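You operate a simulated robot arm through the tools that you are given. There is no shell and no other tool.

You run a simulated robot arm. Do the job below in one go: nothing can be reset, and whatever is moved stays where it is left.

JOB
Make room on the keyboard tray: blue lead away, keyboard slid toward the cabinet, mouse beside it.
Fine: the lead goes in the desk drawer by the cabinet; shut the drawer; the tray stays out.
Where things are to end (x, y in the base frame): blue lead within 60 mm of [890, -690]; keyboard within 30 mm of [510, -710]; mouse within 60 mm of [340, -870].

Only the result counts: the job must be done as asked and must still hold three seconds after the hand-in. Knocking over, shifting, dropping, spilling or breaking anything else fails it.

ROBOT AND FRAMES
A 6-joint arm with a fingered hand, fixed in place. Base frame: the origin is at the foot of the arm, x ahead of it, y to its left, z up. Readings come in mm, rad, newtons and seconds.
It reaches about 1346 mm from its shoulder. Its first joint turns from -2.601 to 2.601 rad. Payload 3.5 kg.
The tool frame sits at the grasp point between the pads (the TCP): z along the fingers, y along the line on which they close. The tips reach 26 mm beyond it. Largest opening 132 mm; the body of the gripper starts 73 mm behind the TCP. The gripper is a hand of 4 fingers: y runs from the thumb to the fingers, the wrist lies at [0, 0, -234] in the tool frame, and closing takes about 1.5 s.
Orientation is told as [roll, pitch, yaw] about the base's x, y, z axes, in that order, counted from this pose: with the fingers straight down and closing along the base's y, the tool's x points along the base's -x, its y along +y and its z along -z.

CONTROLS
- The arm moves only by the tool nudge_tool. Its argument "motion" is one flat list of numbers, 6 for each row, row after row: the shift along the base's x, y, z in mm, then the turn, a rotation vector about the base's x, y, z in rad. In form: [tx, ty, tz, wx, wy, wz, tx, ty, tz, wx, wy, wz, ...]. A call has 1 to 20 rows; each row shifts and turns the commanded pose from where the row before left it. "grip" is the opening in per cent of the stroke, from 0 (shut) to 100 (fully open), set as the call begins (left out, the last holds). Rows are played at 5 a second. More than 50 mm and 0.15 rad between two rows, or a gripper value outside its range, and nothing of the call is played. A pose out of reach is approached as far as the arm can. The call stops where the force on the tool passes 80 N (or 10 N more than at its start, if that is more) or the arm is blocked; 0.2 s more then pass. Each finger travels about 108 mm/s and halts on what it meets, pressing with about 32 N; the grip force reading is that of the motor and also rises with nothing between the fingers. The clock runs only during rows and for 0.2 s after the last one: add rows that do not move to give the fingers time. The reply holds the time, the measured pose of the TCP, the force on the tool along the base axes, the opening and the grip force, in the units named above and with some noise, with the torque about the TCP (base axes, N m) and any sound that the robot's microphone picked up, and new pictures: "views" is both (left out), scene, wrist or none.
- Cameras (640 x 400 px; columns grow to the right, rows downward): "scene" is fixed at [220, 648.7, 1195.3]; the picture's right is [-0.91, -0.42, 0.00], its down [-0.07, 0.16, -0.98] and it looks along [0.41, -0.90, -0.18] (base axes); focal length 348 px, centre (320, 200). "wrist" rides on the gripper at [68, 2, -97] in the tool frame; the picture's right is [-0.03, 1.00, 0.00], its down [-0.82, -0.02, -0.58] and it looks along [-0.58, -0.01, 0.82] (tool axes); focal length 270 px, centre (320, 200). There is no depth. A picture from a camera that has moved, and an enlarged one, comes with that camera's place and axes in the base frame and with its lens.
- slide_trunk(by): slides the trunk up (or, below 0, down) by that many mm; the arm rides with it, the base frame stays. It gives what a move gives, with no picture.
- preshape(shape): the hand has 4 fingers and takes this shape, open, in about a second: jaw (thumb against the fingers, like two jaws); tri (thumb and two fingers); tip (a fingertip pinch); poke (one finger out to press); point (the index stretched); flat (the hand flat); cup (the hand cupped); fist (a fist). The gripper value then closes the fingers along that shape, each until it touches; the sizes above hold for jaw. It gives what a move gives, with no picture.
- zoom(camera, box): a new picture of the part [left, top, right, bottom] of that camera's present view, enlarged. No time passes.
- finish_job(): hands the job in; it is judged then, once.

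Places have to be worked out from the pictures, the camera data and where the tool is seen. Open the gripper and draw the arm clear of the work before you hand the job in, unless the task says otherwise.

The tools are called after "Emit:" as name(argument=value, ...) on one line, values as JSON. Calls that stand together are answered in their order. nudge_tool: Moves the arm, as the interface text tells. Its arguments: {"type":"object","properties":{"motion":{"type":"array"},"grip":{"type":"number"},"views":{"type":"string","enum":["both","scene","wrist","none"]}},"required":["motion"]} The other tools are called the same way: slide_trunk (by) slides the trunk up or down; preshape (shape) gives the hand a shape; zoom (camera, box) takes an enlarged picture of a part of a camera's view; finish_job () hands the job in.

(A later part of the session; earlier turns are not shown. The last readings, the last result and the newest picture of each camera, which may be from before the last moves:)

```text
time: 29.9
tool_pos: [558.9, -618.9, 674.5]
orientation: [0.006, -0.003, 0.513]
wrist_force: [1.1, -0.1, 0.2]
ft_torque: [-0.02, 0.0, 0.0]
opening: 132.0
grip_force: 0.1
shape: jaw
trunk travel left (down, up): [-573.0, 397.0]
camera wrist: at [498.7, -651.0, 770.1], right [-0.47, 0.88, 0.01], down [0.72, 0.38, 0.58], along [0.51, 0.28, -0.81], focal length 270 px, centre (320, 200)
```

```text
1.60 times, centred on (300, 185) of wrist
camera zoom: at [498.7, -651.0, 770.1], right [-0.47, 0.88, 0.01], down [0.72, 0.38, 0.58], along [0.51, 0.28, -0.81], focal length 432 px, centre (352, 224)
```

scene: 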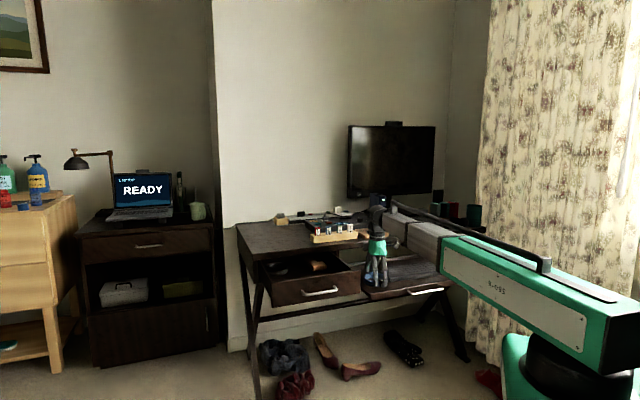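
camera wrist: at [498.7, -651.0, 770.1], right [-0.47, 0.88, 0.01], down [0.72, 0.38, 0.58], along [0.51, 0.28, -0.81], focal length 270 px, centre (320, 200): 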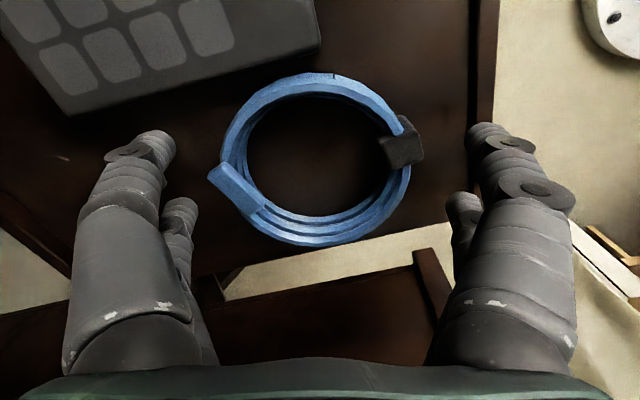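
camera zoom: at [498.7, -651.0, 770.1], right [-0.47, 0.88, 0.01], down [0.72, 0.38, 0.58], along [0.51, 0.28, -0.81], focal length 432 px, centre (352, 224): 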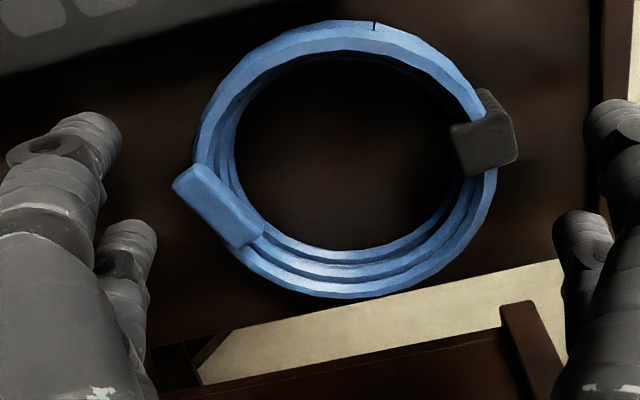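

The fingers straddle the ring with the tips at z≈648 and the tray top at about 633. I'll nudge 3 mm to centre, lower 8 mm more and close on the ring.

Emit:
nudge_tool(motion=[-3, -3, 0, 0, 0, 0], views="none")

Emit:
slide_trunk(by=-8)

Emit:
nudge_tool(motion=[0, 0, 0, 0, 0, 0, 0, 0, 0, 0, 0, 0, 0, 0, 0, 0, 0, 0, 0, 0, 0, 0, 0, 0, 0, 0, 0, 0, 0, 0], grip=58, views="both")

Emit:
zoom(camera="wrist", box=[100, 60, 500, 310])

```text
time: 30.2
tool_pos: [555.2, -622.7, 674.9]
orientation: [0.005, -0.004, 0.513]
wrist_force: [0.7, 0.1, -0.4]
ft_torque: [0.02, -0.02, -0.02]
opening: 132.0
grip_force: 0.0
shape: jaw
trunk travel left (down, up): [-573.0, 397.0]
```

```text
time: 30.8
tool_pos: [556.1, -622.0, 667.8]
orientation: [0.005, -0.004, 0.513]
wrist_force: [-0.7, 0.4, 0.2]
ft_torque: [0.0, -0.02, 0.02]
opening: 132.1
grip_force: 0.2
shape: jaw
trunk travel left (down, up): [-565.0, 405.0]
```

```text
time: 32.0
tool_pos: [555.9, -621.9, 666.2]
orientation: [0.005, -0.005, 0.512]
wrist_force: [-0.1, 0.5, -0.9]
ft_torque: [0.01, -0.02, 0.01]
opening: 74.2
grip_force: 31.9
shape: jaw
trunk travel left (down, up): [-565.0, 405.0]
camera wrist: at [495.4, -654.0, 762.0], right [-0.47, 0.88, 0.01], down [0.72, 0.38, 0.58], along [0.51, 0.28, -0.81], focal length 270 px, centre (320, 200)
```

scene: 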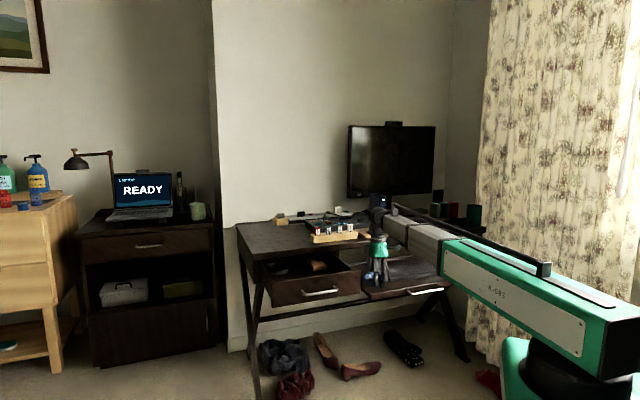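
wrist: 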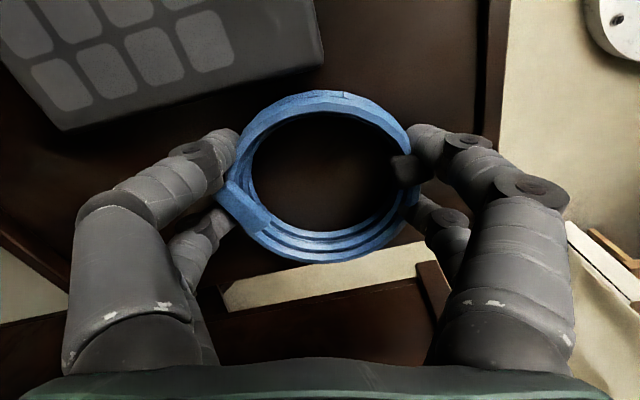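

```text
1.60 times, centred on (300, 185) of wrist
camera zoom: at [495.4, -654.0, 762.0], right [-0.47, 0.88, 0.01], down [0.72, 0.38, 0.58], along [0.51, 0.28, -0.81], focal length 432 px, centre (352, 224)
```

zoom: 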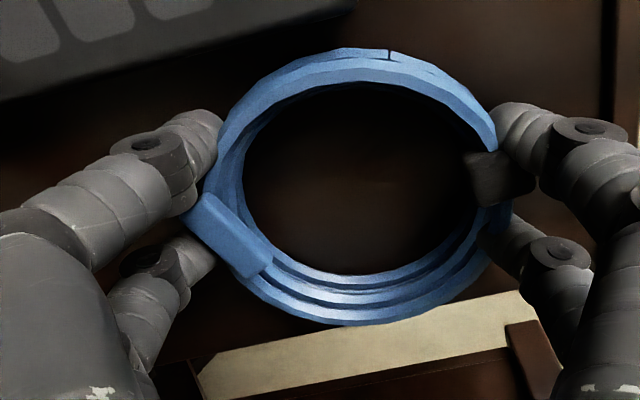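

The fingers appear to be on the ring and the motor reads 32 N. I'll command them tighter to make sure they hold, and lift slightly.

Emit:
nudge_tool(motion=[0, 0, 0, 0, 0, 0, 0, 0, 0, 0, 0, 0, 0, 0, 0, 0, 0, 0], grip=25, views="none")

Emit:
slide_trunk(by=30)

Emit:
nudge_tool(motion=[0, 0, 0, 0, 0, 0], views="both")

Emit:
zoom(camera="scene", box=[335, 225, 415, 305])

```text
time: 32.8
tool_pos: [556.7, -622.1, 667.1]
orientation: [0.005, -0.002, 0.514]
wrist_force: [-0.7, 0.3, 0.5]
ft_torque: [0.01, -0.01, 0.01]
opening: 73.7
grip_force: 31.9
shape: jaw
trunk travel left (down, up): [-565.0, 405.0]
```

```text
time: 33.6
tool_pos: [554.9, -623.2, 696.0]
orientation: [0.005, -0.003, 0.513]
wrist_force: [-0.5, -0.1, -1.0]
ft_torque: [0.02, 0.02, -0.02]
opening: 73.7
grip_force: 32.2
shape: jaw
trunk travel left (down, up): [-595.0, 375.0]
```

```text
time: 34.0
tool_pos: [554.9, -621.9, 696.5]
orientation: [0.004, -0.004, 0.513]
wrist_force: [-0.5, -0.2, -1.3]
ft_torque: [0.02, 0.01, 0.02]
opening: 74.0
grip_force: 31.9
shape: jaw
trunk travel left (down, up): [-595.0, 375.0]
camera wrist: at [495.4, -654.0, 792.0], right [-0.47, 0.88, 0.01], down [0.72, 0.38, 0.58], along [0.51, 0.28, -0.81], focal length 270 px, centre (320, 200)
```

scene: 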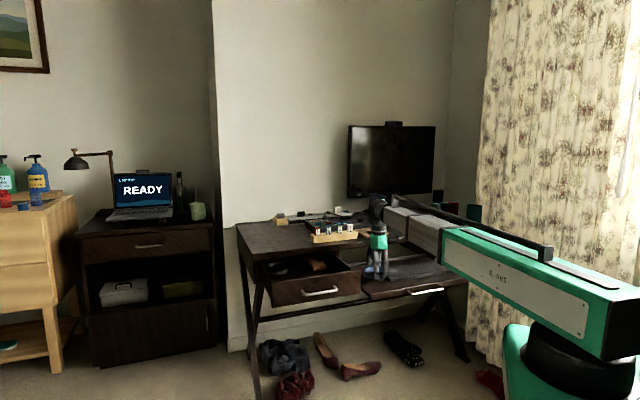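
wrist: 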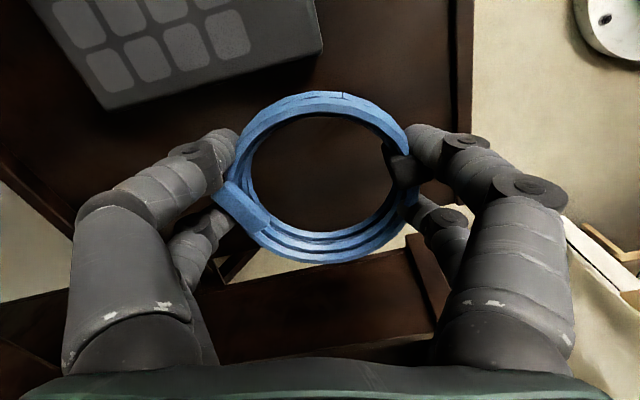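

```text
5.00 times, centred on (375, 265) of scene
camera zoom: at [220.0, 648.7, 1195.3], right [-0.91, -0.42, 0.0], down [-0.07, 0.16, -0.98], along [0.41, -0.9, -0.18], focal length 1742 px, centre (45, -125)
```

zoom: 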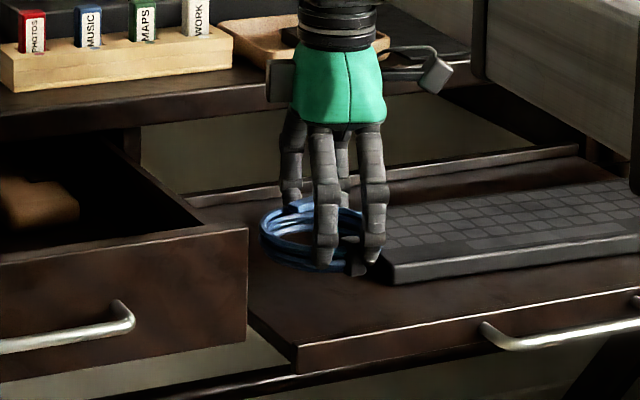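

The lead lifted cleanly with the hand. I'll raise it further, then carry it over the left front part of the drawer while turning the hand to yaw 0, so the fingers have room between the walls.

Emit:
slide_trunk(by=110)

Emit:
nudge_tool(motion=[29.2, 17.5, 0, 0, 0, -0.0855, 29.2, 17.5, 0, 0, 0, -0.0855, 29.2, 17.5, 0, 0, 0, -0.0855, 29.2, 17.5, 0, 0, 0, -0.0855, 29.2, 17.5, 0, 0, 0, -0.0855, 29.2, 17.5, 0, 0, 0, -0.0855], views="both")

Emit:
zoom(camera="scene", box=[240, 180, 380, 310])

```text
time: 35.4
tool_pos: [555.1, -622.8, 806.5]
orientation: [0.005, -0.004, 0.514]
wrist_force: [0.5, -0.2, 0.5]
ft_torque: [0.0, -0.01, -0.05]
opening: 73.8
grip_force: 32.3
shape: jaw
trunk travel left (down, up): [-705.0, 265.0]
```

```text
time: 36.8
tool_pos: [731.2, -517.1, 805.9]
orientation: [0.004, -0.007, -0.002]
wrist_force: [0.0, 0.0, -0.3]
ft_torque: [-0.01, -0.01, 0.0]
opening: 73.9
grip_force: 31.9
shape: jaw
trunk travel left (down, up): [-705.0, 265.0]
camera wrist: at [661.9, -514.1, 902.0], right [0.03, 1.0, 0.01], down [0.81, -0.03, 0.58], along [0.58, -0.01, -0.81], focal length 270 px, centre (320, 200)
```

scene: 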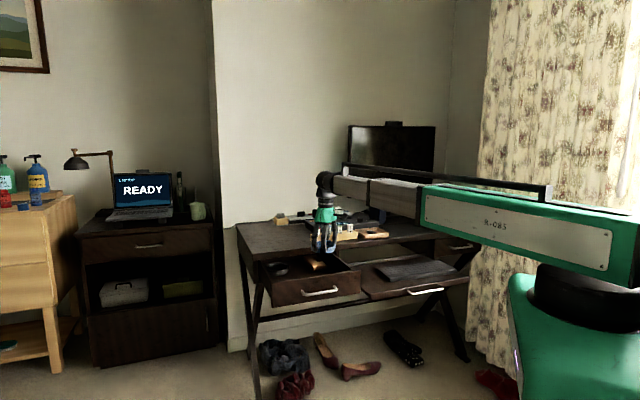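
wrist: 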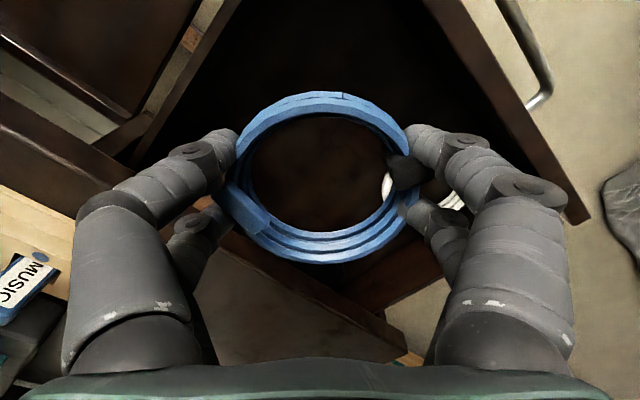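

```text
3.08 times, centred on (310, 245) of scene
camera zoom: at [220.0, 648.7, 1195.3], right [-0.91, -0.42, 0.0], down [-0.07, 0.16, -0.98], along [0.41, -0.9, -0.18], focal length 1072 px, centre (351, 62)
```

zoom: 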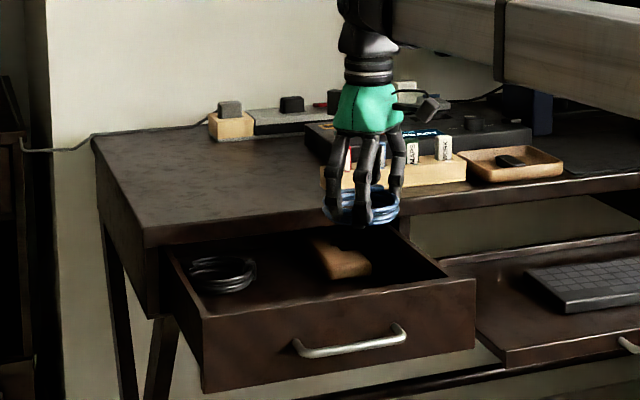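

The ring is centred over the free left front area of the drawer. I'll lower it to just above the floor.

Emit:
slide_trunk(by=-104)

Emit:
nudge_tool(motion=[0, 0, 0, 0, 0, 0], views="both")

Emit:
zoom(camera="scene", box=[250, 200, 370, 310])

```text
time: 38.2
tool_pos: [729.0, -516.0, 702.4]
orientation: [0.006, -0.004, 0.001]
wrist_force: [0.1, 0.2, -1.2]
ft_torque: [0.0, -0.01, -0.03]
opening: 73.8
grip_force: 32.1
shape: jaw
trunk travel left (down, up): [-601.0, 369.0]
```

```text
time: 38.6
tool_pos: [729.3, -517.4, 702.4]
orientation: [0.003, -0.003, 0.0]
wrist_force: [0.6, 0.7, -0.6]
ft_torque: [0.0, 0.01, -0.01]
opening: 73.8
grip_force: 32.2
shape: jaw
trunk travel left (down, up): [-601.0, 369.0]
camera wrist: at [661.5, -514.4, 798.0], right [0.03, 1.0, 0.01], down [0.81, -0.02, 0.58], along [0.58, -0.01, -0.81], focal length 270 px, centre (320, 200)
```

scene: 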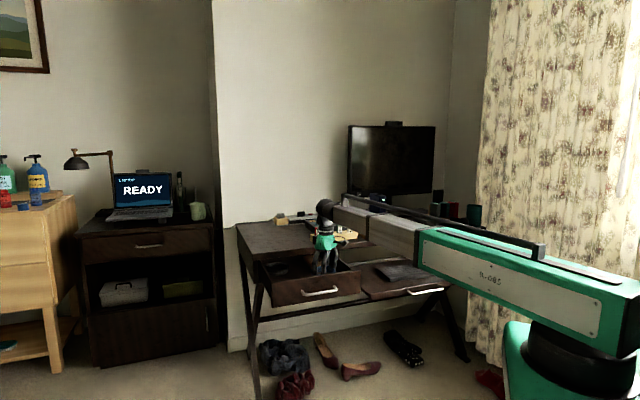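
wrist: 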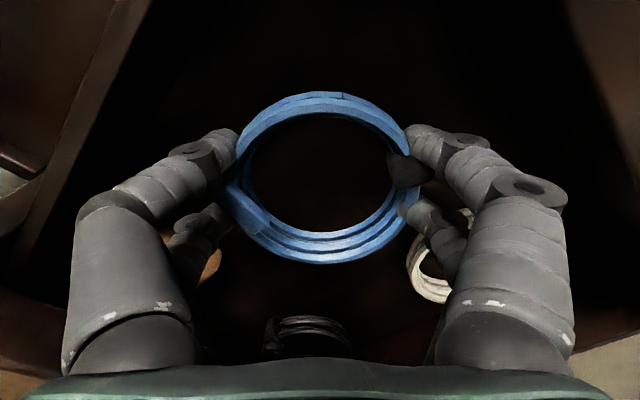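

```text
3.64 times, centred on (310, 255) of scene
camera zoom: at [220.0, 648.7, 1195.3], right [-0.91, -0.42, 0.0], down [-0.07, 0.16, -0.98], along [0.41, -0.9, -0.18], focal length 1267 px, centre (356, 0)
```

zoom: 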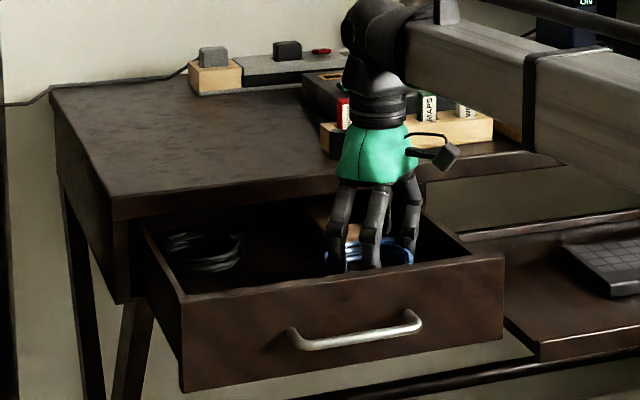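

There's clearance on all sides. I'll lower in small steps until the lead touches the drawer floor.

Emit:
slide_trunk(by=-8)

Emit:
slide_trunk(by=-5)

Emit:
slide_trunk(by=-4)

```text
time: 39.1
tool_pos: [730.7, -516.3, 694.8]
orientation: [0.006, -0.003, -0.002]
wrist_force: [-0.8, -0.5, -0.4]
ft_torque: [-0.02, -0.03, 0.0]
opening: 74.1
grip_force: 32.4
shape: jaw
trunk travel left (down, up): [-593.0, 377.0]
```

```text
time: 39.7
tool_pos: [729.4, -516.9, 689.0]
orientation: [0.004, -0.002, 0.0]
wrist_force: [0.1, -0.5, 0.3]
ft_torque: [-0.01, -0.02, 0.01]
opening: 73.8
grip_force: 32.1
shape: jaw
trunk travel left (down, up): [-588.0, 382.0]
```

```text
time: 40.2
tool_pos: [729.4, -516.3, 684.6]
orientation: [0.006, -0.005, 0.002]
wrist_force: [1.1, 0.3, 0.0]
ft_torque: [0.03, 0.01, 0.01]
opening: 74.1
grip_force: 32.0
shape: jaw
trunk travel left (down, up): [-584.0, 386.0]
```

Still no contact force, so I'll continue in small steps.

Emit:
slide_trunk(by=-4)

Emit:
slide_trunk(by=-3)

Emit:
nudge_tool(motion=[0, 0, 0, 0, 0, 0], views="both")

Emit:
zoom(camera="scene", box=[270, 220, 360, 300])

```text
time: 40.7
tool_pos: [729.7, -516.9, 680.5]
orientation: [0.006, -0.003, -0.001]
wrist_force: [-0.2, 0.2, 0.4]
ft_torque: [0.0, -0.01, 0.02]
opening: 74.0
grip_force: 31.9
shape: jaw
trunk travel left (down, up): [-580.0, 390.0]
```

```text
time: 41.2
tool_pos: [729.0, -516.3, 678.3]
orientation: [0.003, -0.003, 0.0]
wrist_force: [0.5, 1.0, -0.1]
ft_torque: [-0.01, -0.02, -0.02]
opening: 73.5
grip_force: 31.9
shape: jaw
trunk travel left (down, up): [-577.0, 393.0]
```

```text
time: 41.6
tool_pos: [730.8, -517.7, 677.8]
orientation: [0.005, -0.004, 0.0]
wrist_force: [0.2, -0.7, -1.1]
ft_torque: [0.01, -0.03, 0.0]
opening: 73.9
grip_force: 31.9
shape: jaw
trunk travel left (down, up): [-577.0, 393.0]
camera wrist: at [661.5, -514.4, 774.0], right [0.03, 1.0, 0.01], down [0.81, -0.02, 0.58], along [0.58, -0.01, -0.81], focal length 270 px, centre (320, 200)
```

scene: 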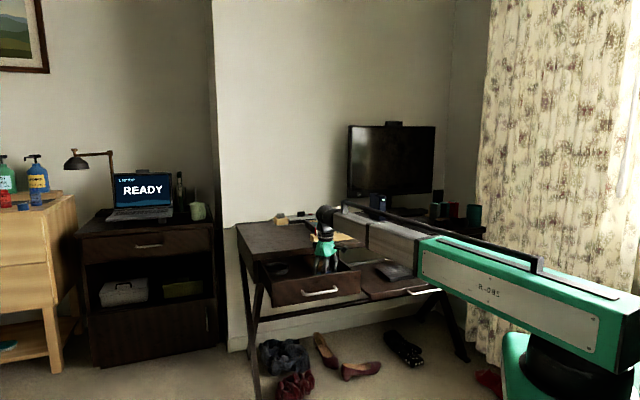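
wrist: 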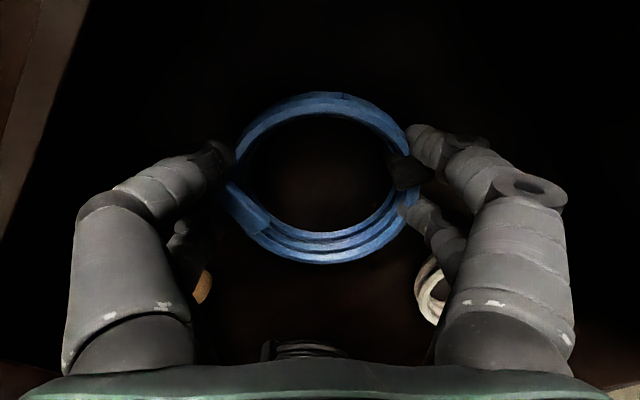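

```text
5.00 times, centred on (315, 260) of scene
camera zoom: at [220.0, 648.7, 1195.3], right [-0.91, -0.42, 0.0], down [-0.07, 0.16, -0.98], along [0.41, -0.9, -0.18], focal length 1742 px, centre (345, -100)
```

zoom: 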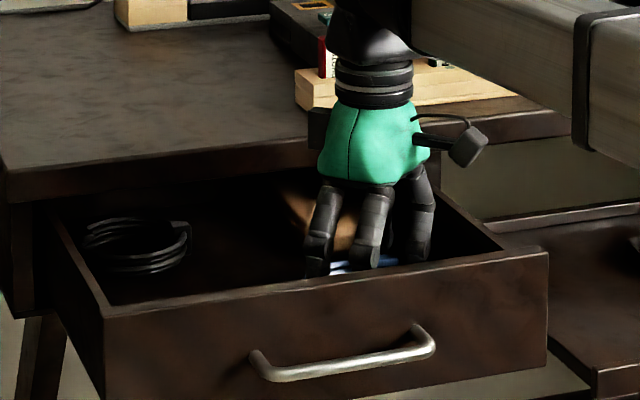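

Emit:
slide_trunk(by=-3)

Emit:
slide_trunk(by=-3)

```text
time: 42.2
tool_pos: [729.1, -517.2, 675.6]
orientation: [0.006, -0.003, 0.0]
wrist_force: [0.1, -0.1, -0.5]
ft_torque: [-0.01, 0.01, -0.01]
opening: 73.7
grip_force: 31.9
shape: jaw
trunk travel left (down, up): [-574.0, 396.0]
```

```text
time: 42.7
tool_pos: [728.9, -517.6, 674.1]
orientation: [0.004, -0.006, 0.0]
wrist_force: [1.1, -0.3, 12.9]
ft_torque: [-0.14, -0.02, 0.0]
opening: 73.5
grip_force: 31.8
shape: jaw
trunk travel left (down, up): [-571.0, 399.0]
```

The lead is now on the drawer floor (12.9 N). I'll ease up 2 mm and open the fingers just enough to release it.

Emit:
slide_trunk(by=2)

Emit:
nudge_tool(motion=[0, 0, 0, 0, 0, 0, 0, 0, 0, 0, 0, 0, 0, 0, 0, 0, 0, 0, 0, 0, 0, 0, 0, 0], grip=84, views="both")

```text
time: 43.2
tool_pos: [729.0, -517.7, 675.0]
orientation: [0.004, -0.003, -0.001]
wrist_force: [-0.5, 0.1, -0.1]
ft_torque: [-0.01, -0.01, 0.01]
opening: 73.5
grip_force: 32.3
shape: jaw
trunk travel left (down, up): [-573.0, 397.0]
```

```text
time: 44.2
tool_pos: [730.0, -516.1, 674.7]
orientation: [0.004, -0.002, 0.001]
wrist_force: [0.4, 0.1, 0.2]
ft_torque: [-0.02, -0.01, 0.01]
opening: 110.5
grip_force: 0.1
shape: jaw
trunk travel left (down, up): [-573.0, 397.0]
camera wrist: at [661.4, -514.4, 770.0], right [0.03, 1.0, 0.01], down [0.81, -0.02, 0.58], along [0.58, -0.01, -0.81], focal length 270 px, centre (320, 200)
```

scene: 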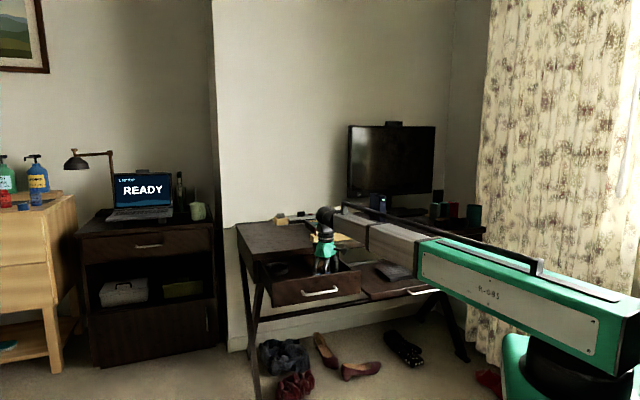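
wrist: 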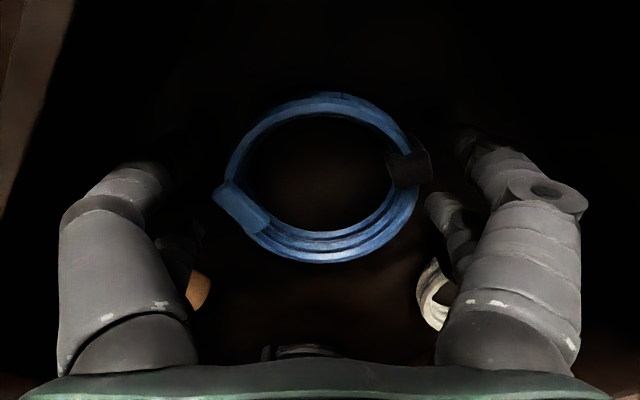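

The lead is released and the fingers are clear. I'll raise the hand straight up and check the drawer.

Emit:
slide_trunk(by=190)

Emit:
nudge_tool(motion=[0, 0, 0, 0, 0, 0], grip=100, views="both")

Emit:
zoom(camera="wrist", box=[120, 20, 500, 260])

```text
time: 46.3
tool_pos: [729.6, -516.0, 864.4]
orientation: [0.003, -0.004, 0.001]
wrist_force: [-0.8, -0.1, -0.1]
ft_torque: [0.0, -0.03, -0.01]
opening: 110.5
grip_force: 0.1
shape: jaw
trunk travel left (down, up): [-763.0, 207.0]
```

```text
time: 46.7
tool_pos: [731.3, -516.5, 865.3]
orientation: [0.005, -0.004, -0.001]
wrist_force: [-0.1, 0.2, -0.7]
ft_torque: [-0.03, -0.01, 0.01]
opening: 131.9
grip_force: 0.1
shape: jaw
trunk travel left (down, up): [-763.0, 207.0]
camera wrist: at [661.4, -514.3, 960.0], right [0.03, 1.0, 0.0], down [0.81, -0.02, 0.58], along [0.58, -0.01, -0.81], focal length 270 px, centre (320, 200)
```

scene: 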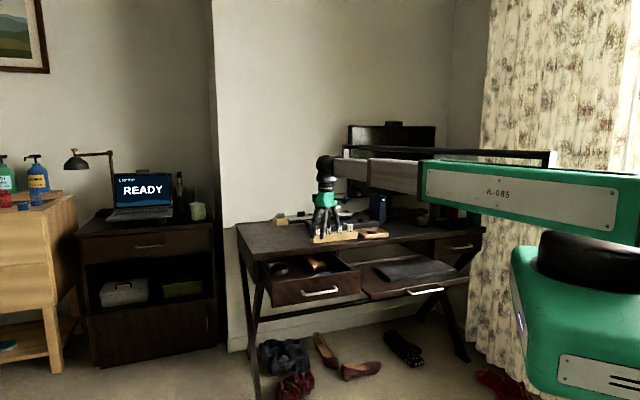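
wrist: 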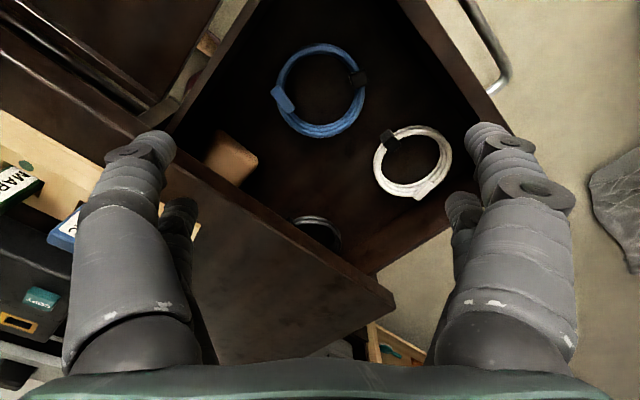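

```text
1.67 times, centred on (310, 140) of wrist
camera zoom: at [661.4, -514.3, 960.0], right [0.03, 1.0, 0.0], down [0.81, -0.02, 0.58], along [0.58, -0.01, -0.81], focal length 450 px, centre (337, 300)
```

zoom: 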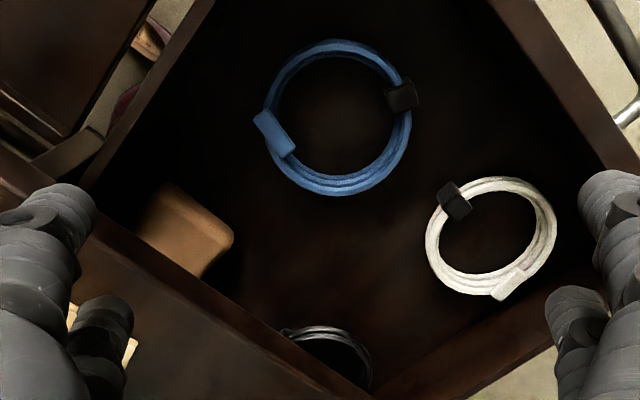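

The blue lead rests in the drawer near (733, -514), which would put it about 15 mm from its target once the drawer is shut. I'll go in front of the handle to push the drawer closed with the outside of the finger pair.

Emit:
nudge_tool(motion=[-16.35, 28.6, 0, 0, 0, 0.0966, -16.35, 28.6, 0, 0, 0, 0.0966, -16.35, 28.6, 0, 0, 0, 0.0966, -16.35, 28.6, 0, 0, 0, 0.0966, -16.35, 28.6, 0, 0, 0, 0.0966, -16.35, 28.6, 0, 0, 0, 0.0966, -16.35, 28.6, 0, 0, 0, 0.0966, -16.35, 28.6, 0, 0, 0, 0.0966], views="both")

```text
time: 48.5
tool_pos: [599.4, -289.2, 863.1]
orientation: [0.006, -0.003, 0.774]
wrist_force: [0.2, -0.1, 0.7]
ft_torque: [0.0, -0.05, -0.02]
opening: 132.3
grip_force: 0.0
shape: jaw
trunk travel left (down, up): [-763.0, 207.0]
camera wrist: at [549.5, -333.2, 960.0], right [-0.68, 0.73, 0.01], down [0.6, 0.55, 0.58], along [0.42, 0.4, -0.81], focal length 270 px, centre (320, 200)
```

scene: 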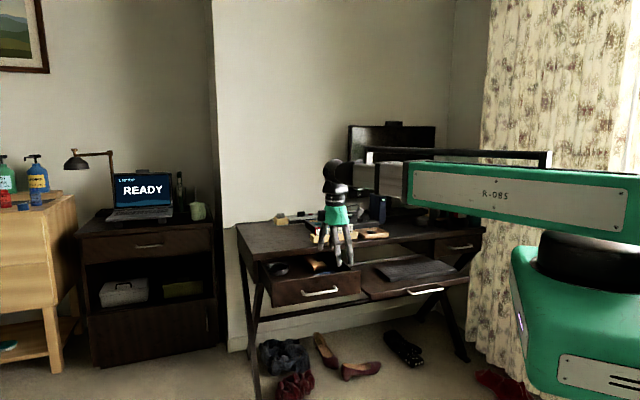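
wrist: 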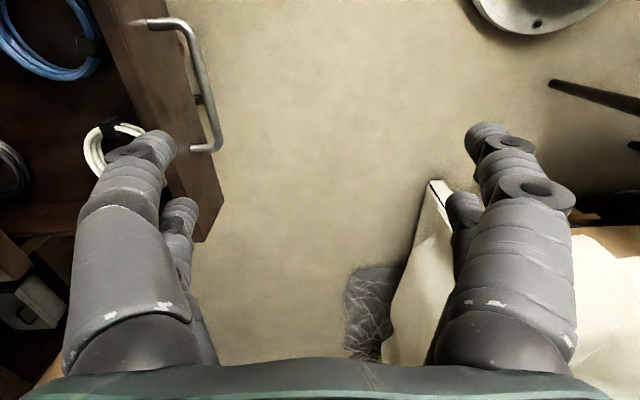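

The bar's outer face is about 16 mm ahead of the fingers' outer side. I'll lower to bar height.

Emit:
slide_trunk(by=-188)

Emit:
nudge_tool(motion=[7, -7.2, 0, 0, 0, 0, 7, -7.2, 0, 0, 0, 0, 7, -7.2, 0, 0, 0, 0, 7, -7.2, 0, 0, 0, 0, 7, -7.2, 0, 0, 0, 0], views="both")

```text
time: 50.6
tool_pos: [600.5, -288.0, 676.6]
orientation: [0.006, -0.003, 0.774]
wrist_force: [0.5, 1.0, 0.5]
ft_torque: [-0.03, -0.02, -0.01]
opening: 131.7
grip_force: 0.1
shape: jaw
trunk travel left (down, up): [-575.0, 395.0]
```

```text
time: 51.8
tool_pos: [636.1, -323.0, 676.6]
orientation: [0.006, -0.003, 0.772]
wrist_force: [-0.6, 0.7, -0.8]
ft_torque: [0.02, -0.03, 0.0]
opening: 131.9
grip_force: 0.1
shape: jaw
trunk travel left (down, up): [-575.0, 395.0]
camera wrist: at [585.6, -369.2, 772.1], right [-0.68, 0.73, 0.0], down [0.6, 0.55, 0.58], along [0.42, 0.4, -0.81], focal length 270 px, centre (320, 200)
```

scene: 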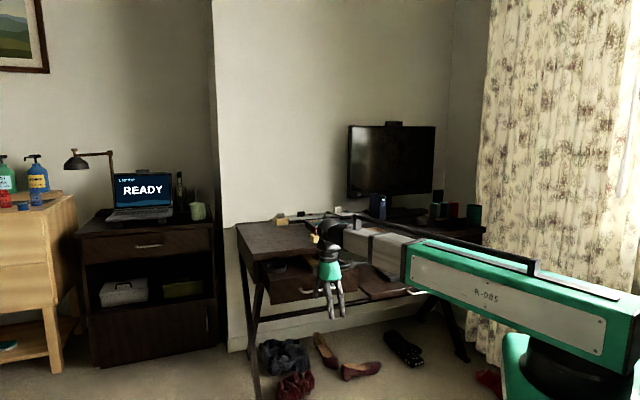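
wrist: 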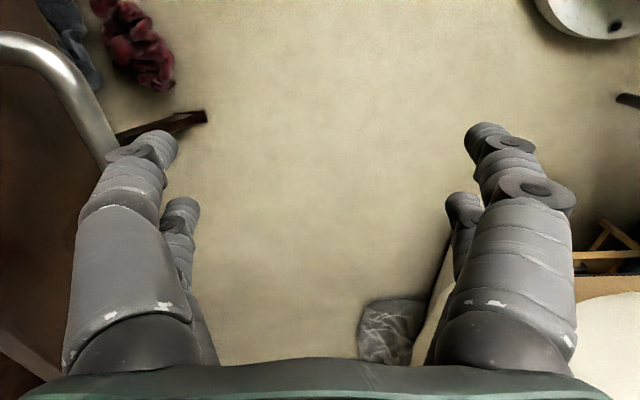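

The bar is against the outside of the fingers and the drawer moves with little force. I'll continue pushing.

Emit:
nudge_tool(motion=[8.7, -9, 0, 0, 0, 0, 8.7, -9, 0, 0, 0, 0, 8.7, -9, 0, 0, 0, 0, 8.7, -9, 0, 0, 0, 0, 8.7, -9, 0, 0, 0, 0, 8.7, -9, 0, 0, 0, 0, 8.7, -9, 0, 0, 0, 0, 8.7, -9, 0, 0, 0, 0, 8.7, -9, 0, 0, 0, 0, 8.7, -9, 0, 0, 0, 0, 8.7, -9, 0, 0, 0, 0, 8.7, -9, 0, 0, 0, 0], views="both")

Emit:
zoom(camera="scene", box=[240, 200, 360, 310])

```text
time: 54.4
tool_pos: [738.7, -431.9, 676.2]
orientation: [0.005, -0.004, 0.77]
wrist_force: [-0.1, 0.1, 0.3]
ft_torque: [-0.01, -0.01, 0.0]
opening: 131.9
grip_force: 0.0
shape: jaw
trunk travel left (down, up): [-575.0, 395.0]
camera wrist: at [689.2, -477.5, 772.1], right [-0.68, 0.73, 0.0], down [0.6, 0.55, 0.58], along [0.42, 0.4, -0.81], focal length 270 px, centre (320, 200)
```

scene: 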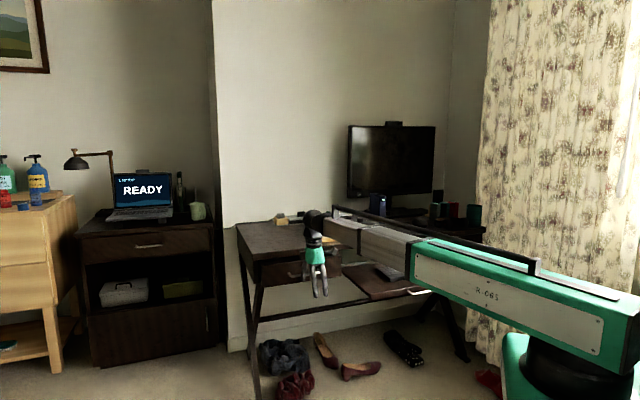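
wrist: 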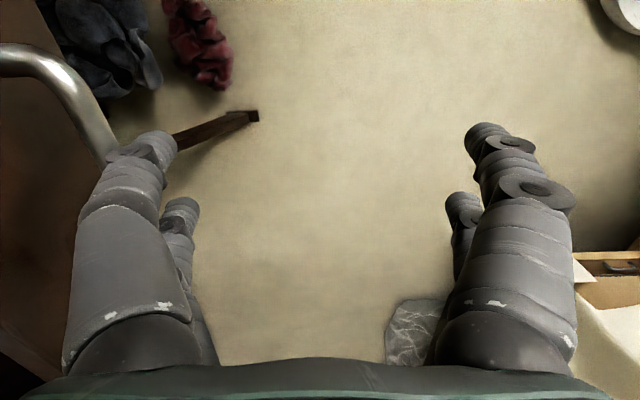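

```text
3.64 times, centred on (300, 255) of scene
camera zoom: at [220.0, 648.7, 1195.3], right [-0.91, -0.42, 0.0], down [-0.07, 0.16, -0.98], along [0.41, -0.9, -0.18], focal length 1267 px, centre (393, 0)
```

zoom: 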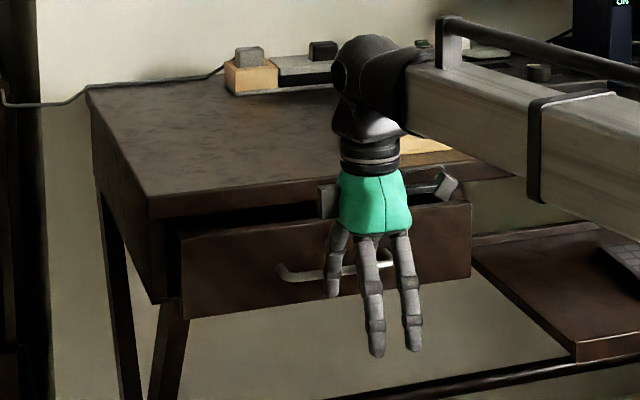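

The drawer is most of the way in, with about 45 mm left by my estimate. I'll push more slowly now.

Emit:
nudge_tool(motion=[3.5, -3.6, 0, 0, 0, 0, 3.5, -3.6, 0, 0, 0, 0, 3.5, -3.6, 0, 0, 0, 0, 3.5, -3.6, 0, 0, 0, 0, 3.5, -3.6, 0, 0, 0, 0, 3.5, -3.6, 0, 0, 0, 0, 3.5, -3.6, 0, 0, 0, 0], views="both")

Emit:
zoom(camera="scene", box=[240, 200, 360, 310])

```text
time: 56.0
tool_pos: [764.2, -458.0, 676.0]
orientation: [0.006, -0.003, 0.772]
wrist_force: [-0.5, 1.0, -0.3]
ft_torque: [0.04, 0.04, 0.05]
opening: 132.3
grip_force: 0.1
shape: jaw
trunk travel left (down, up): [-575.0, 395.0]
camera wrist: at [713.9, -502.9, 772.1], right [-0.68, 0.73, 0.0], down [0.6, 0.55, 0.58], along [0.42, 0.4, -0.81], focal length 270 px, centre (320, 200)
```

scene: 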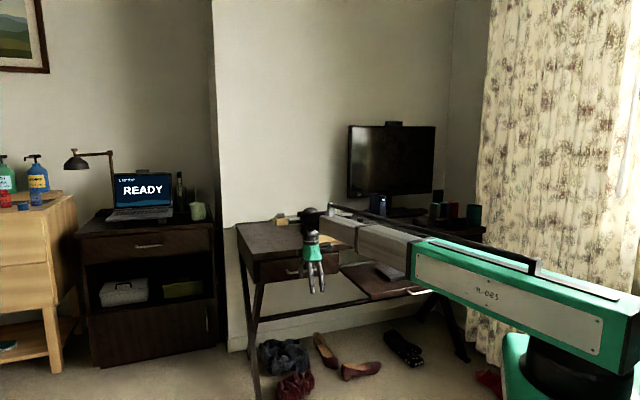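
wrist: 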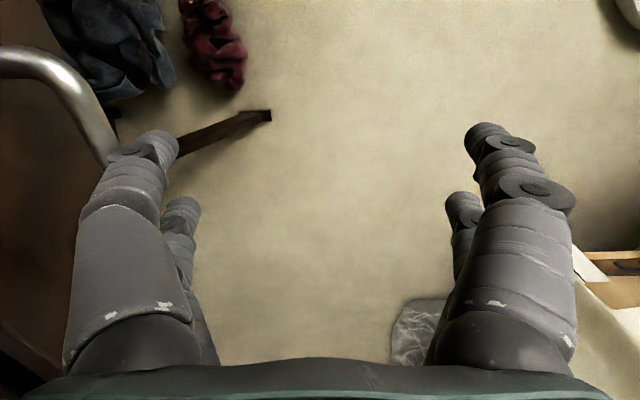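

```text
3.64 times, centred on (300, 255) of scene
camera zoom: at [220.0, 648.7, 1195.3], right [-0.91, -0.42, 0.0], down [-0.07, 0.16, -0.98], along [0.41, -0.9, -0.18], focal length 1267 px, centre (393, 0)
```

zoom: 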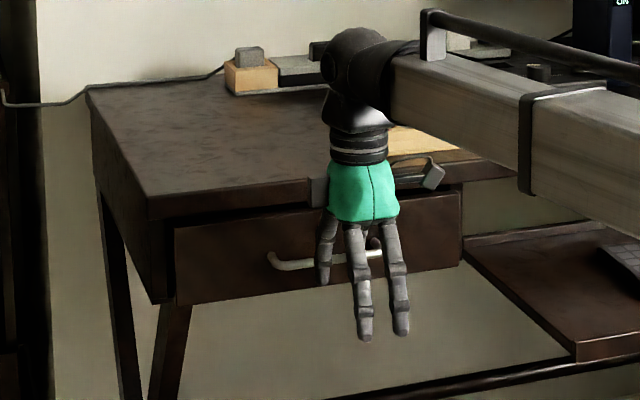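

Still not fully shut and the force is low. I'll push on in small steps until I feel the stop.

Emit:
nudge_tool(motion=[2.1, -2.15, 0, 0, 0, 0, 2.1, -2.15, 0, 0, 0, 0, 2.1, -2.15, 0, 0, 0, 0, 2.1, -2.15, 0, 0, 0, 0, 2.1, -2.15, 0, 0, 0, 0], views="scene")

Emit:
zoom(camera="scene", box=[240, 200, 360, 310])

```text
time: 57.2
tool_pos: [774.8, -467.9, 676.3]
orientation: [0.003, -0.004, 0.77]
wrist_force: [-1.1, 0.1, 0.7]
ft_torque: [-0.01, 0.01, 0.0]
opening: 131.9
grip_force: 0.1
shape: jaw
trunk travel left (down, up): [-575.0, 395.0]
```

scene: 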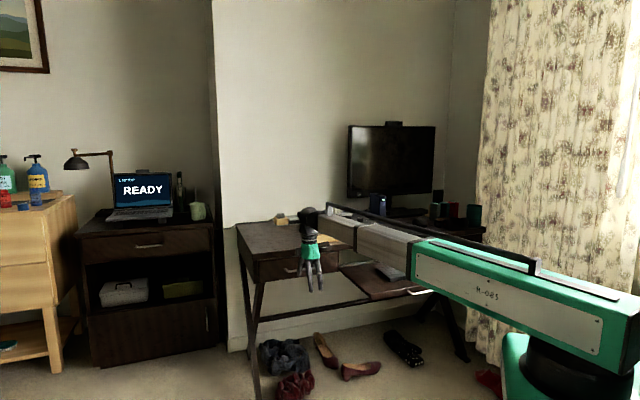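

```text
3.64 times, centred on (300, 255) of scene
camera zoom: at [220.0, 648.7, 1195.3], right [-0.91, -0.42, 0.0], down [-0.07, 0.16, -0.98], along [0.41, -0.9, -0.18], focal length 1267 px, centre (393, 0)
```

zoom: 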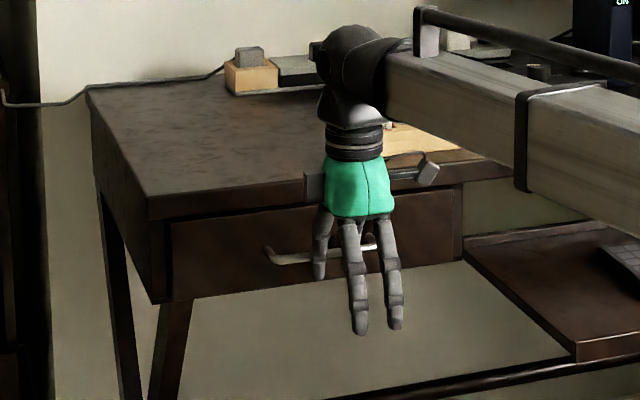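

Compared with the first pictures the front is within a few mm of shut. A few more small steps.

Emit:
nudge_tool(motion=[1.4, -1.45, 0, 0, 0, 0, 1.4, -1.45, 0, 0, 0, 0, 1.4, -1.45, 0, 0, 0, 0, 1.4, -1.45, 0, 0, 0, 0], views="none")

Emit:
zoom(camera="scene", box=[235, 210, 345, 300])

```text
time: 58.2
tool_pos: [778.3, -471.7, 676.9]
orientation: [0.006, -0.002, 0.771]
wrist_force: [-2.6, 3.4, 0.9]
ft_torque: [-0.05, -0.05, 0.02]
opening: 131.8
grip_force: 0.1
shape: jaw
trunk travel left (down, up): [-575.0, 395.0]
```

```text
4.44 times, centred on (290, 255) of scene
camera zoom: at [220.0, 648.7, 1195.3], right [-0.91, -0.42, 0.0], down [-0.07, 0.16, -0.98], along [0.41, -0.9, -0.18], focal length 1549 px, centre (453, -44)
```

zoom: 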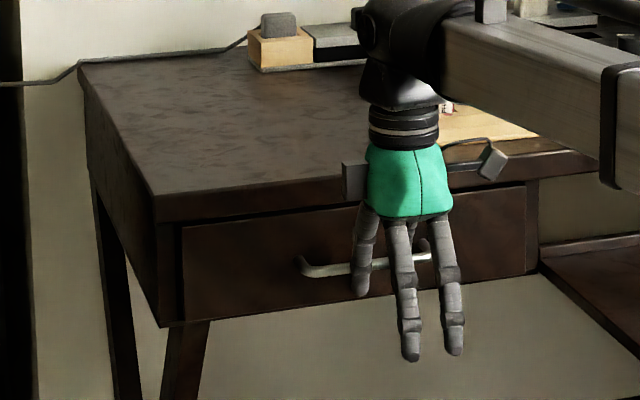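

The drawer front and handle now match their shut position in the first picture, and a small resisting force has appeared. One more small press to confirm, then I'll back away and raise the hand.

Emit:
nudge_tool(motion=[1.0, -1.0, 0, 0, 0, 0, 0, 0, 0, 0, 0, 0], views="none")

Emit:
nudge_tool(motion=[-10, 10.3, 0, 0, 0, 0, -10, 10.3, 0, 0, 0, 0, -10, 10.3, 0, 0, 0, 0], views="none")

Emit:
slide_trunk(by=230)

Emit:
zoom(camera="scene", box=[235, 210, 345, 300])

```text
time: 58.8
tool_pos: [780.4, -474.3, 677.0]
orientation: [0.005, -0.003, 0.769]
wrist_force: [-6.0, 4.3, 2.3]
ft_torque: [-0.1, -0.04, -0.04]
opening: 131.9
grip_force: 0.0
shape: jaw
trunk travel left (down, up): [-575.0, 395.0]
```

```text
time: 59.6
tool_pos: [750.6, -442.2, 676.1]
orientation: [0.006, -0.005, 0.772]
wrist_force: [0.2, 0.0, -1.4]
ft_torque: [0.0, -0.01, 0.02]
opening: 131.9
grip_force: 0.1
shape: jaw
trunk travel left (down, up): [-575.0, 395.0]
```

```text
time: 62.0
tool_pos: [750.2, -442.6, 905.8]
orientation: [0.005, -0.004, 0.769]
wrist_force: [0.2, -0.5, -0.5]
ft_torque: [-0.04, 0.0, -0.01]
opening: 131.9
grip_force: 0.2
shape: jaw
trunk travel left (down, up): [-805.0, 165.0]
```

```text
4.44 times, centred on (290, 255) of scene
camera zoom: at [220.0, 648.7, 1195.3], right [-0.91, -0.42, 0.0], down [-0.07, 0.16, -0.98], along [0.41, -0.9, -0.18], focal length 1549 px, centre (453, -44)
```

zoom: 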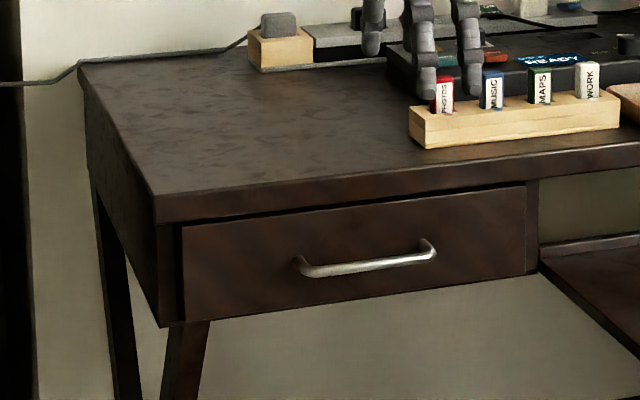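

The drawer is shut and the tray undisturbed. Next is the keyboard: I'll carry the open hand high over to its far end, turned so the finger pair can push it along the tray towards the cabinet.

Emit:
nudge_tool(motion=[-33.8, -34.8, 0, 0, 0, -0.105, -33.8, -34.8, 0, 0, 0, -0.105, -33.8, -34.8, 0, 0, 0, -0.105, -33.8, -34.8, 0, 0, 0, -0.105, -33.8, -34.8, 0, 0, 0, -0.105, -33.8, -34.8, 0, 0, 0, -0.105, -33.8, -34.8, 0, 0, 0, -0.105, -33.8, -34.8, 0, 0, 0, -0.105, -33.8, -34.8, 0, 0, 0, -0.105, -33.8, -34.8, 0, 0, 0, -0.105, -33.8, -34.8, 0, 0, 0, -0.105, -33.8, -34.8, 0, 0, 0, -0.105, -33.8, -34.8, 0, 0, 0, -0.105, -33.8, -34.8, 0, 0, 0, -0.105, -33.8, -34.8, 0, 0, 0, -0.1], views="both")

```text
time: 65.2
tool_pos: [242.1, -963.6, 906.9]
orientation: [0.005, -0.003, -0.802]
wrist_force: [-0.3, 0.3, 0.9]
ft_torque: [-0.06, 0.0, 0.01]
opening: 131.9
grip_force: 0.0
shape: jaw
trunk travel left (down, up): [-805.0, 165.0]
camera wrist: at [195.9, -912.8, 1002.0], right [0.73, 0.68, 0.0], down [0.55, -0.6, 0.58], along [0.4, -0.42, -0.81], focal length 270 px, centre (320, 200)
```

scene: 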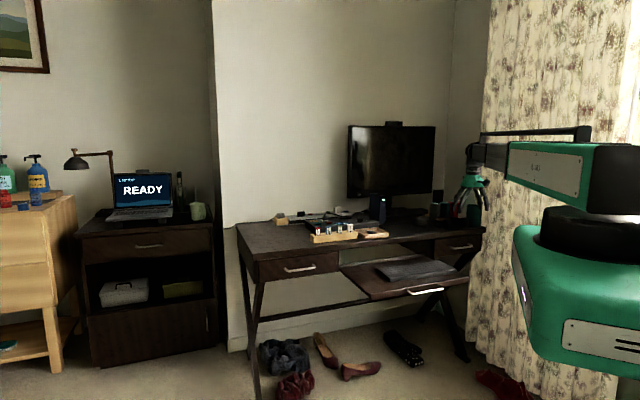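
wrist: 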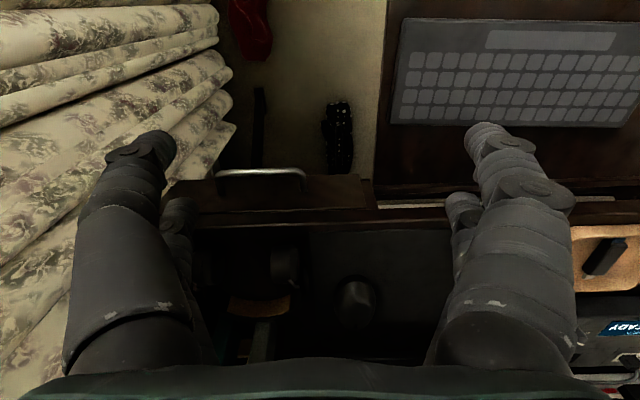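

The keyboard's near end is at u≈-403 (distance along the desk), centred at n≈860, and the fingers' pushing face is about 20 mm short of it. The curtain is well clear. I'll lower to keyboard height.

Emit:
slide_trunk(by=-239)

Emit:
nudge_tool(motion=[3.6, 3.5, 0, 0, 0, 0, 3.6, 3.5, 0, 0, 0, 0], views="both")

Emit:
zoom(camera="scene", box=[360, 220, 500, 310])

```text
time: 67.7
tool_pos: [242.3, -963.8, 668.5]
orientation: [0.006, -0.003, -0.8]
wrist_force: [1.3, -0.5, -0.3]
ft_torque: [0.01, 0.0, 0.06]
opening: 132.1
grip_force: 0.0
shape: jaw
trunk travel left (down, up): [-566.0, 404.0]
```

```text
time: 68.3
tool_pos: [250.3, -956.7, 667.7]
orientation: [0.006, -0.003, -0.8]
wrist_force: [0.0, -0.3, -1.6]
ft_torque: [0.01, 0.01, 0.0]
opening: 132.1
grip_force: 0.0
shape: jaw
trunk travel left (down, up): [-566.0, 404.0]
camera wrist: at [202.9, -905.6, 763.0], right [0.73, 0.68, 0.01], down [0.55, -0.6, 0.58], along [0.4, -0.42, -0.81], focal length 270 px, centre (320, 200)
```

scene: 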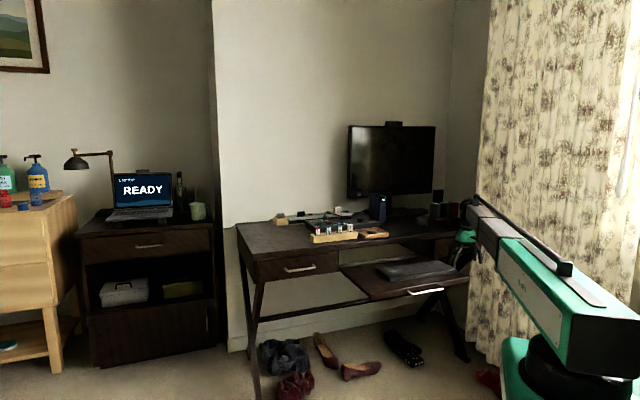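
wrist: 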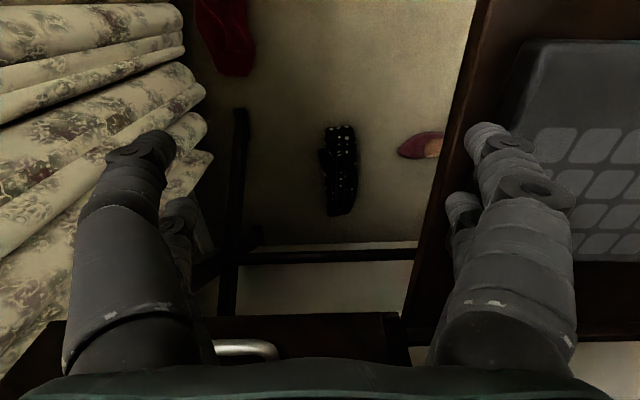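

```text
4.44 times, centred on (430, 265) of scene
camera zoom: at [220.0, 648.7, 1195.3], right [-0.91, -0.42, 0.0], down [-0.07, 0.16, -0.98], along [0.41, -0.9, -0.18], focal length 1549 px, centre (-169, -89)
```

zoom: 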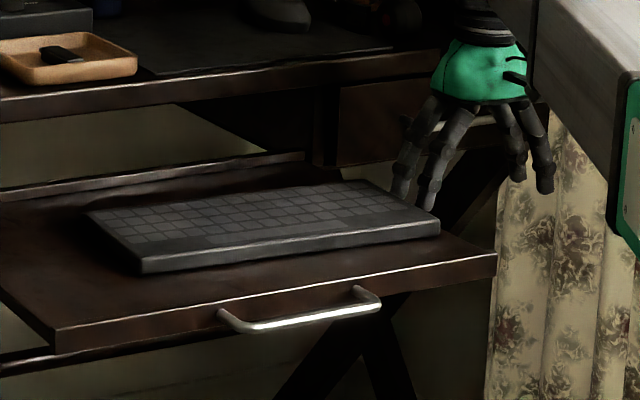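

The fingers are over the tray just beside the keyboard's end. I'll push slowly along the tray, watching force and alignment.

Emit:
nudge_tool(motion=[4.3, 4.2, 0, 0, 0, 0, 4.3, 4.2, 0, 0, 0, 0, 4.3, 4.2, 0, 0, 0, 0, 4.3, 4.2, 0, 0, 0, 0, 4.3, 4.2, 0, 0, 0, 0, 4.3, 4.2, 0, 0, 0, 0, 4.3, 4.2, 0, 0, 0, 0], views="both")

Emit:
zoom(camera="scene", box=[340, 220, 480, 310])

```text
time: 69.9
tool_pos: [280.3, -927.5, 666.7]
orientation: [0.005, -0.003, -0.8]
wrist_force: [-1.4, -0.1, 0.5]
ft_torque: [0.0, -0.03, -0.02]
opening: 132.0
grip_force: 0.1
shape: jaw
trunk travel left (down, up): [-566.0, 404.0]
camera wrist: at [233.2, -875.5, 763.0], right [0.73, 0.68, 0.01], down [0.55, -0.6, 0.58], along [0.4, -0.42, -0.81], focal length 270 px, centre (320, 200)
```

scene: 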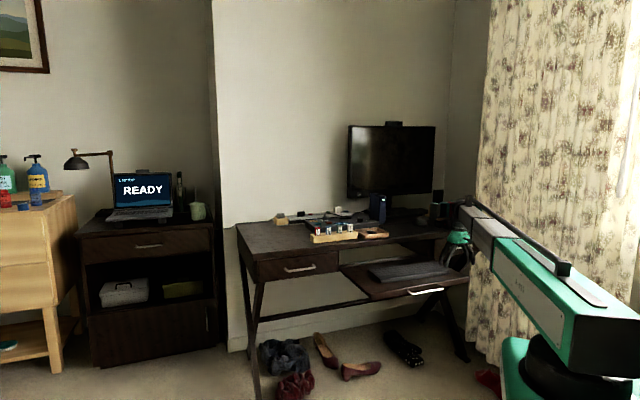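
wrist: 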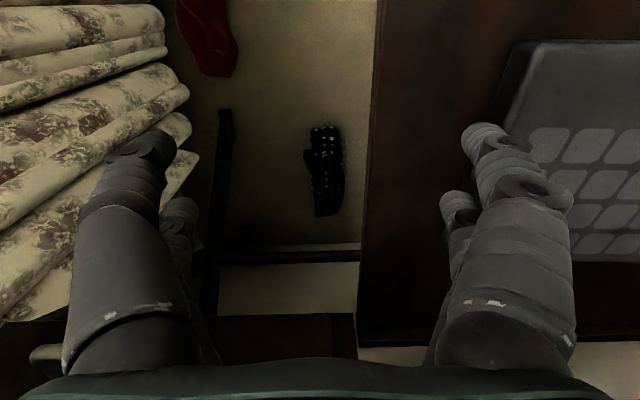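

```text
4.44 times, centred on (410, 265) of scene
camera zoom: at [220.0, 648.7, 1195.3], right [-0.91, -0.42, 0.0], down [-0.07, 0.16, -0.98], along [0.41, -0.9, -0.18], focal length 1549 px, centre (-80, -89)
```

zoom: 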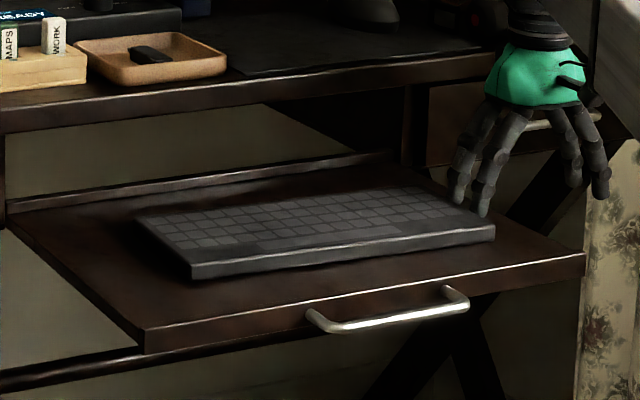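

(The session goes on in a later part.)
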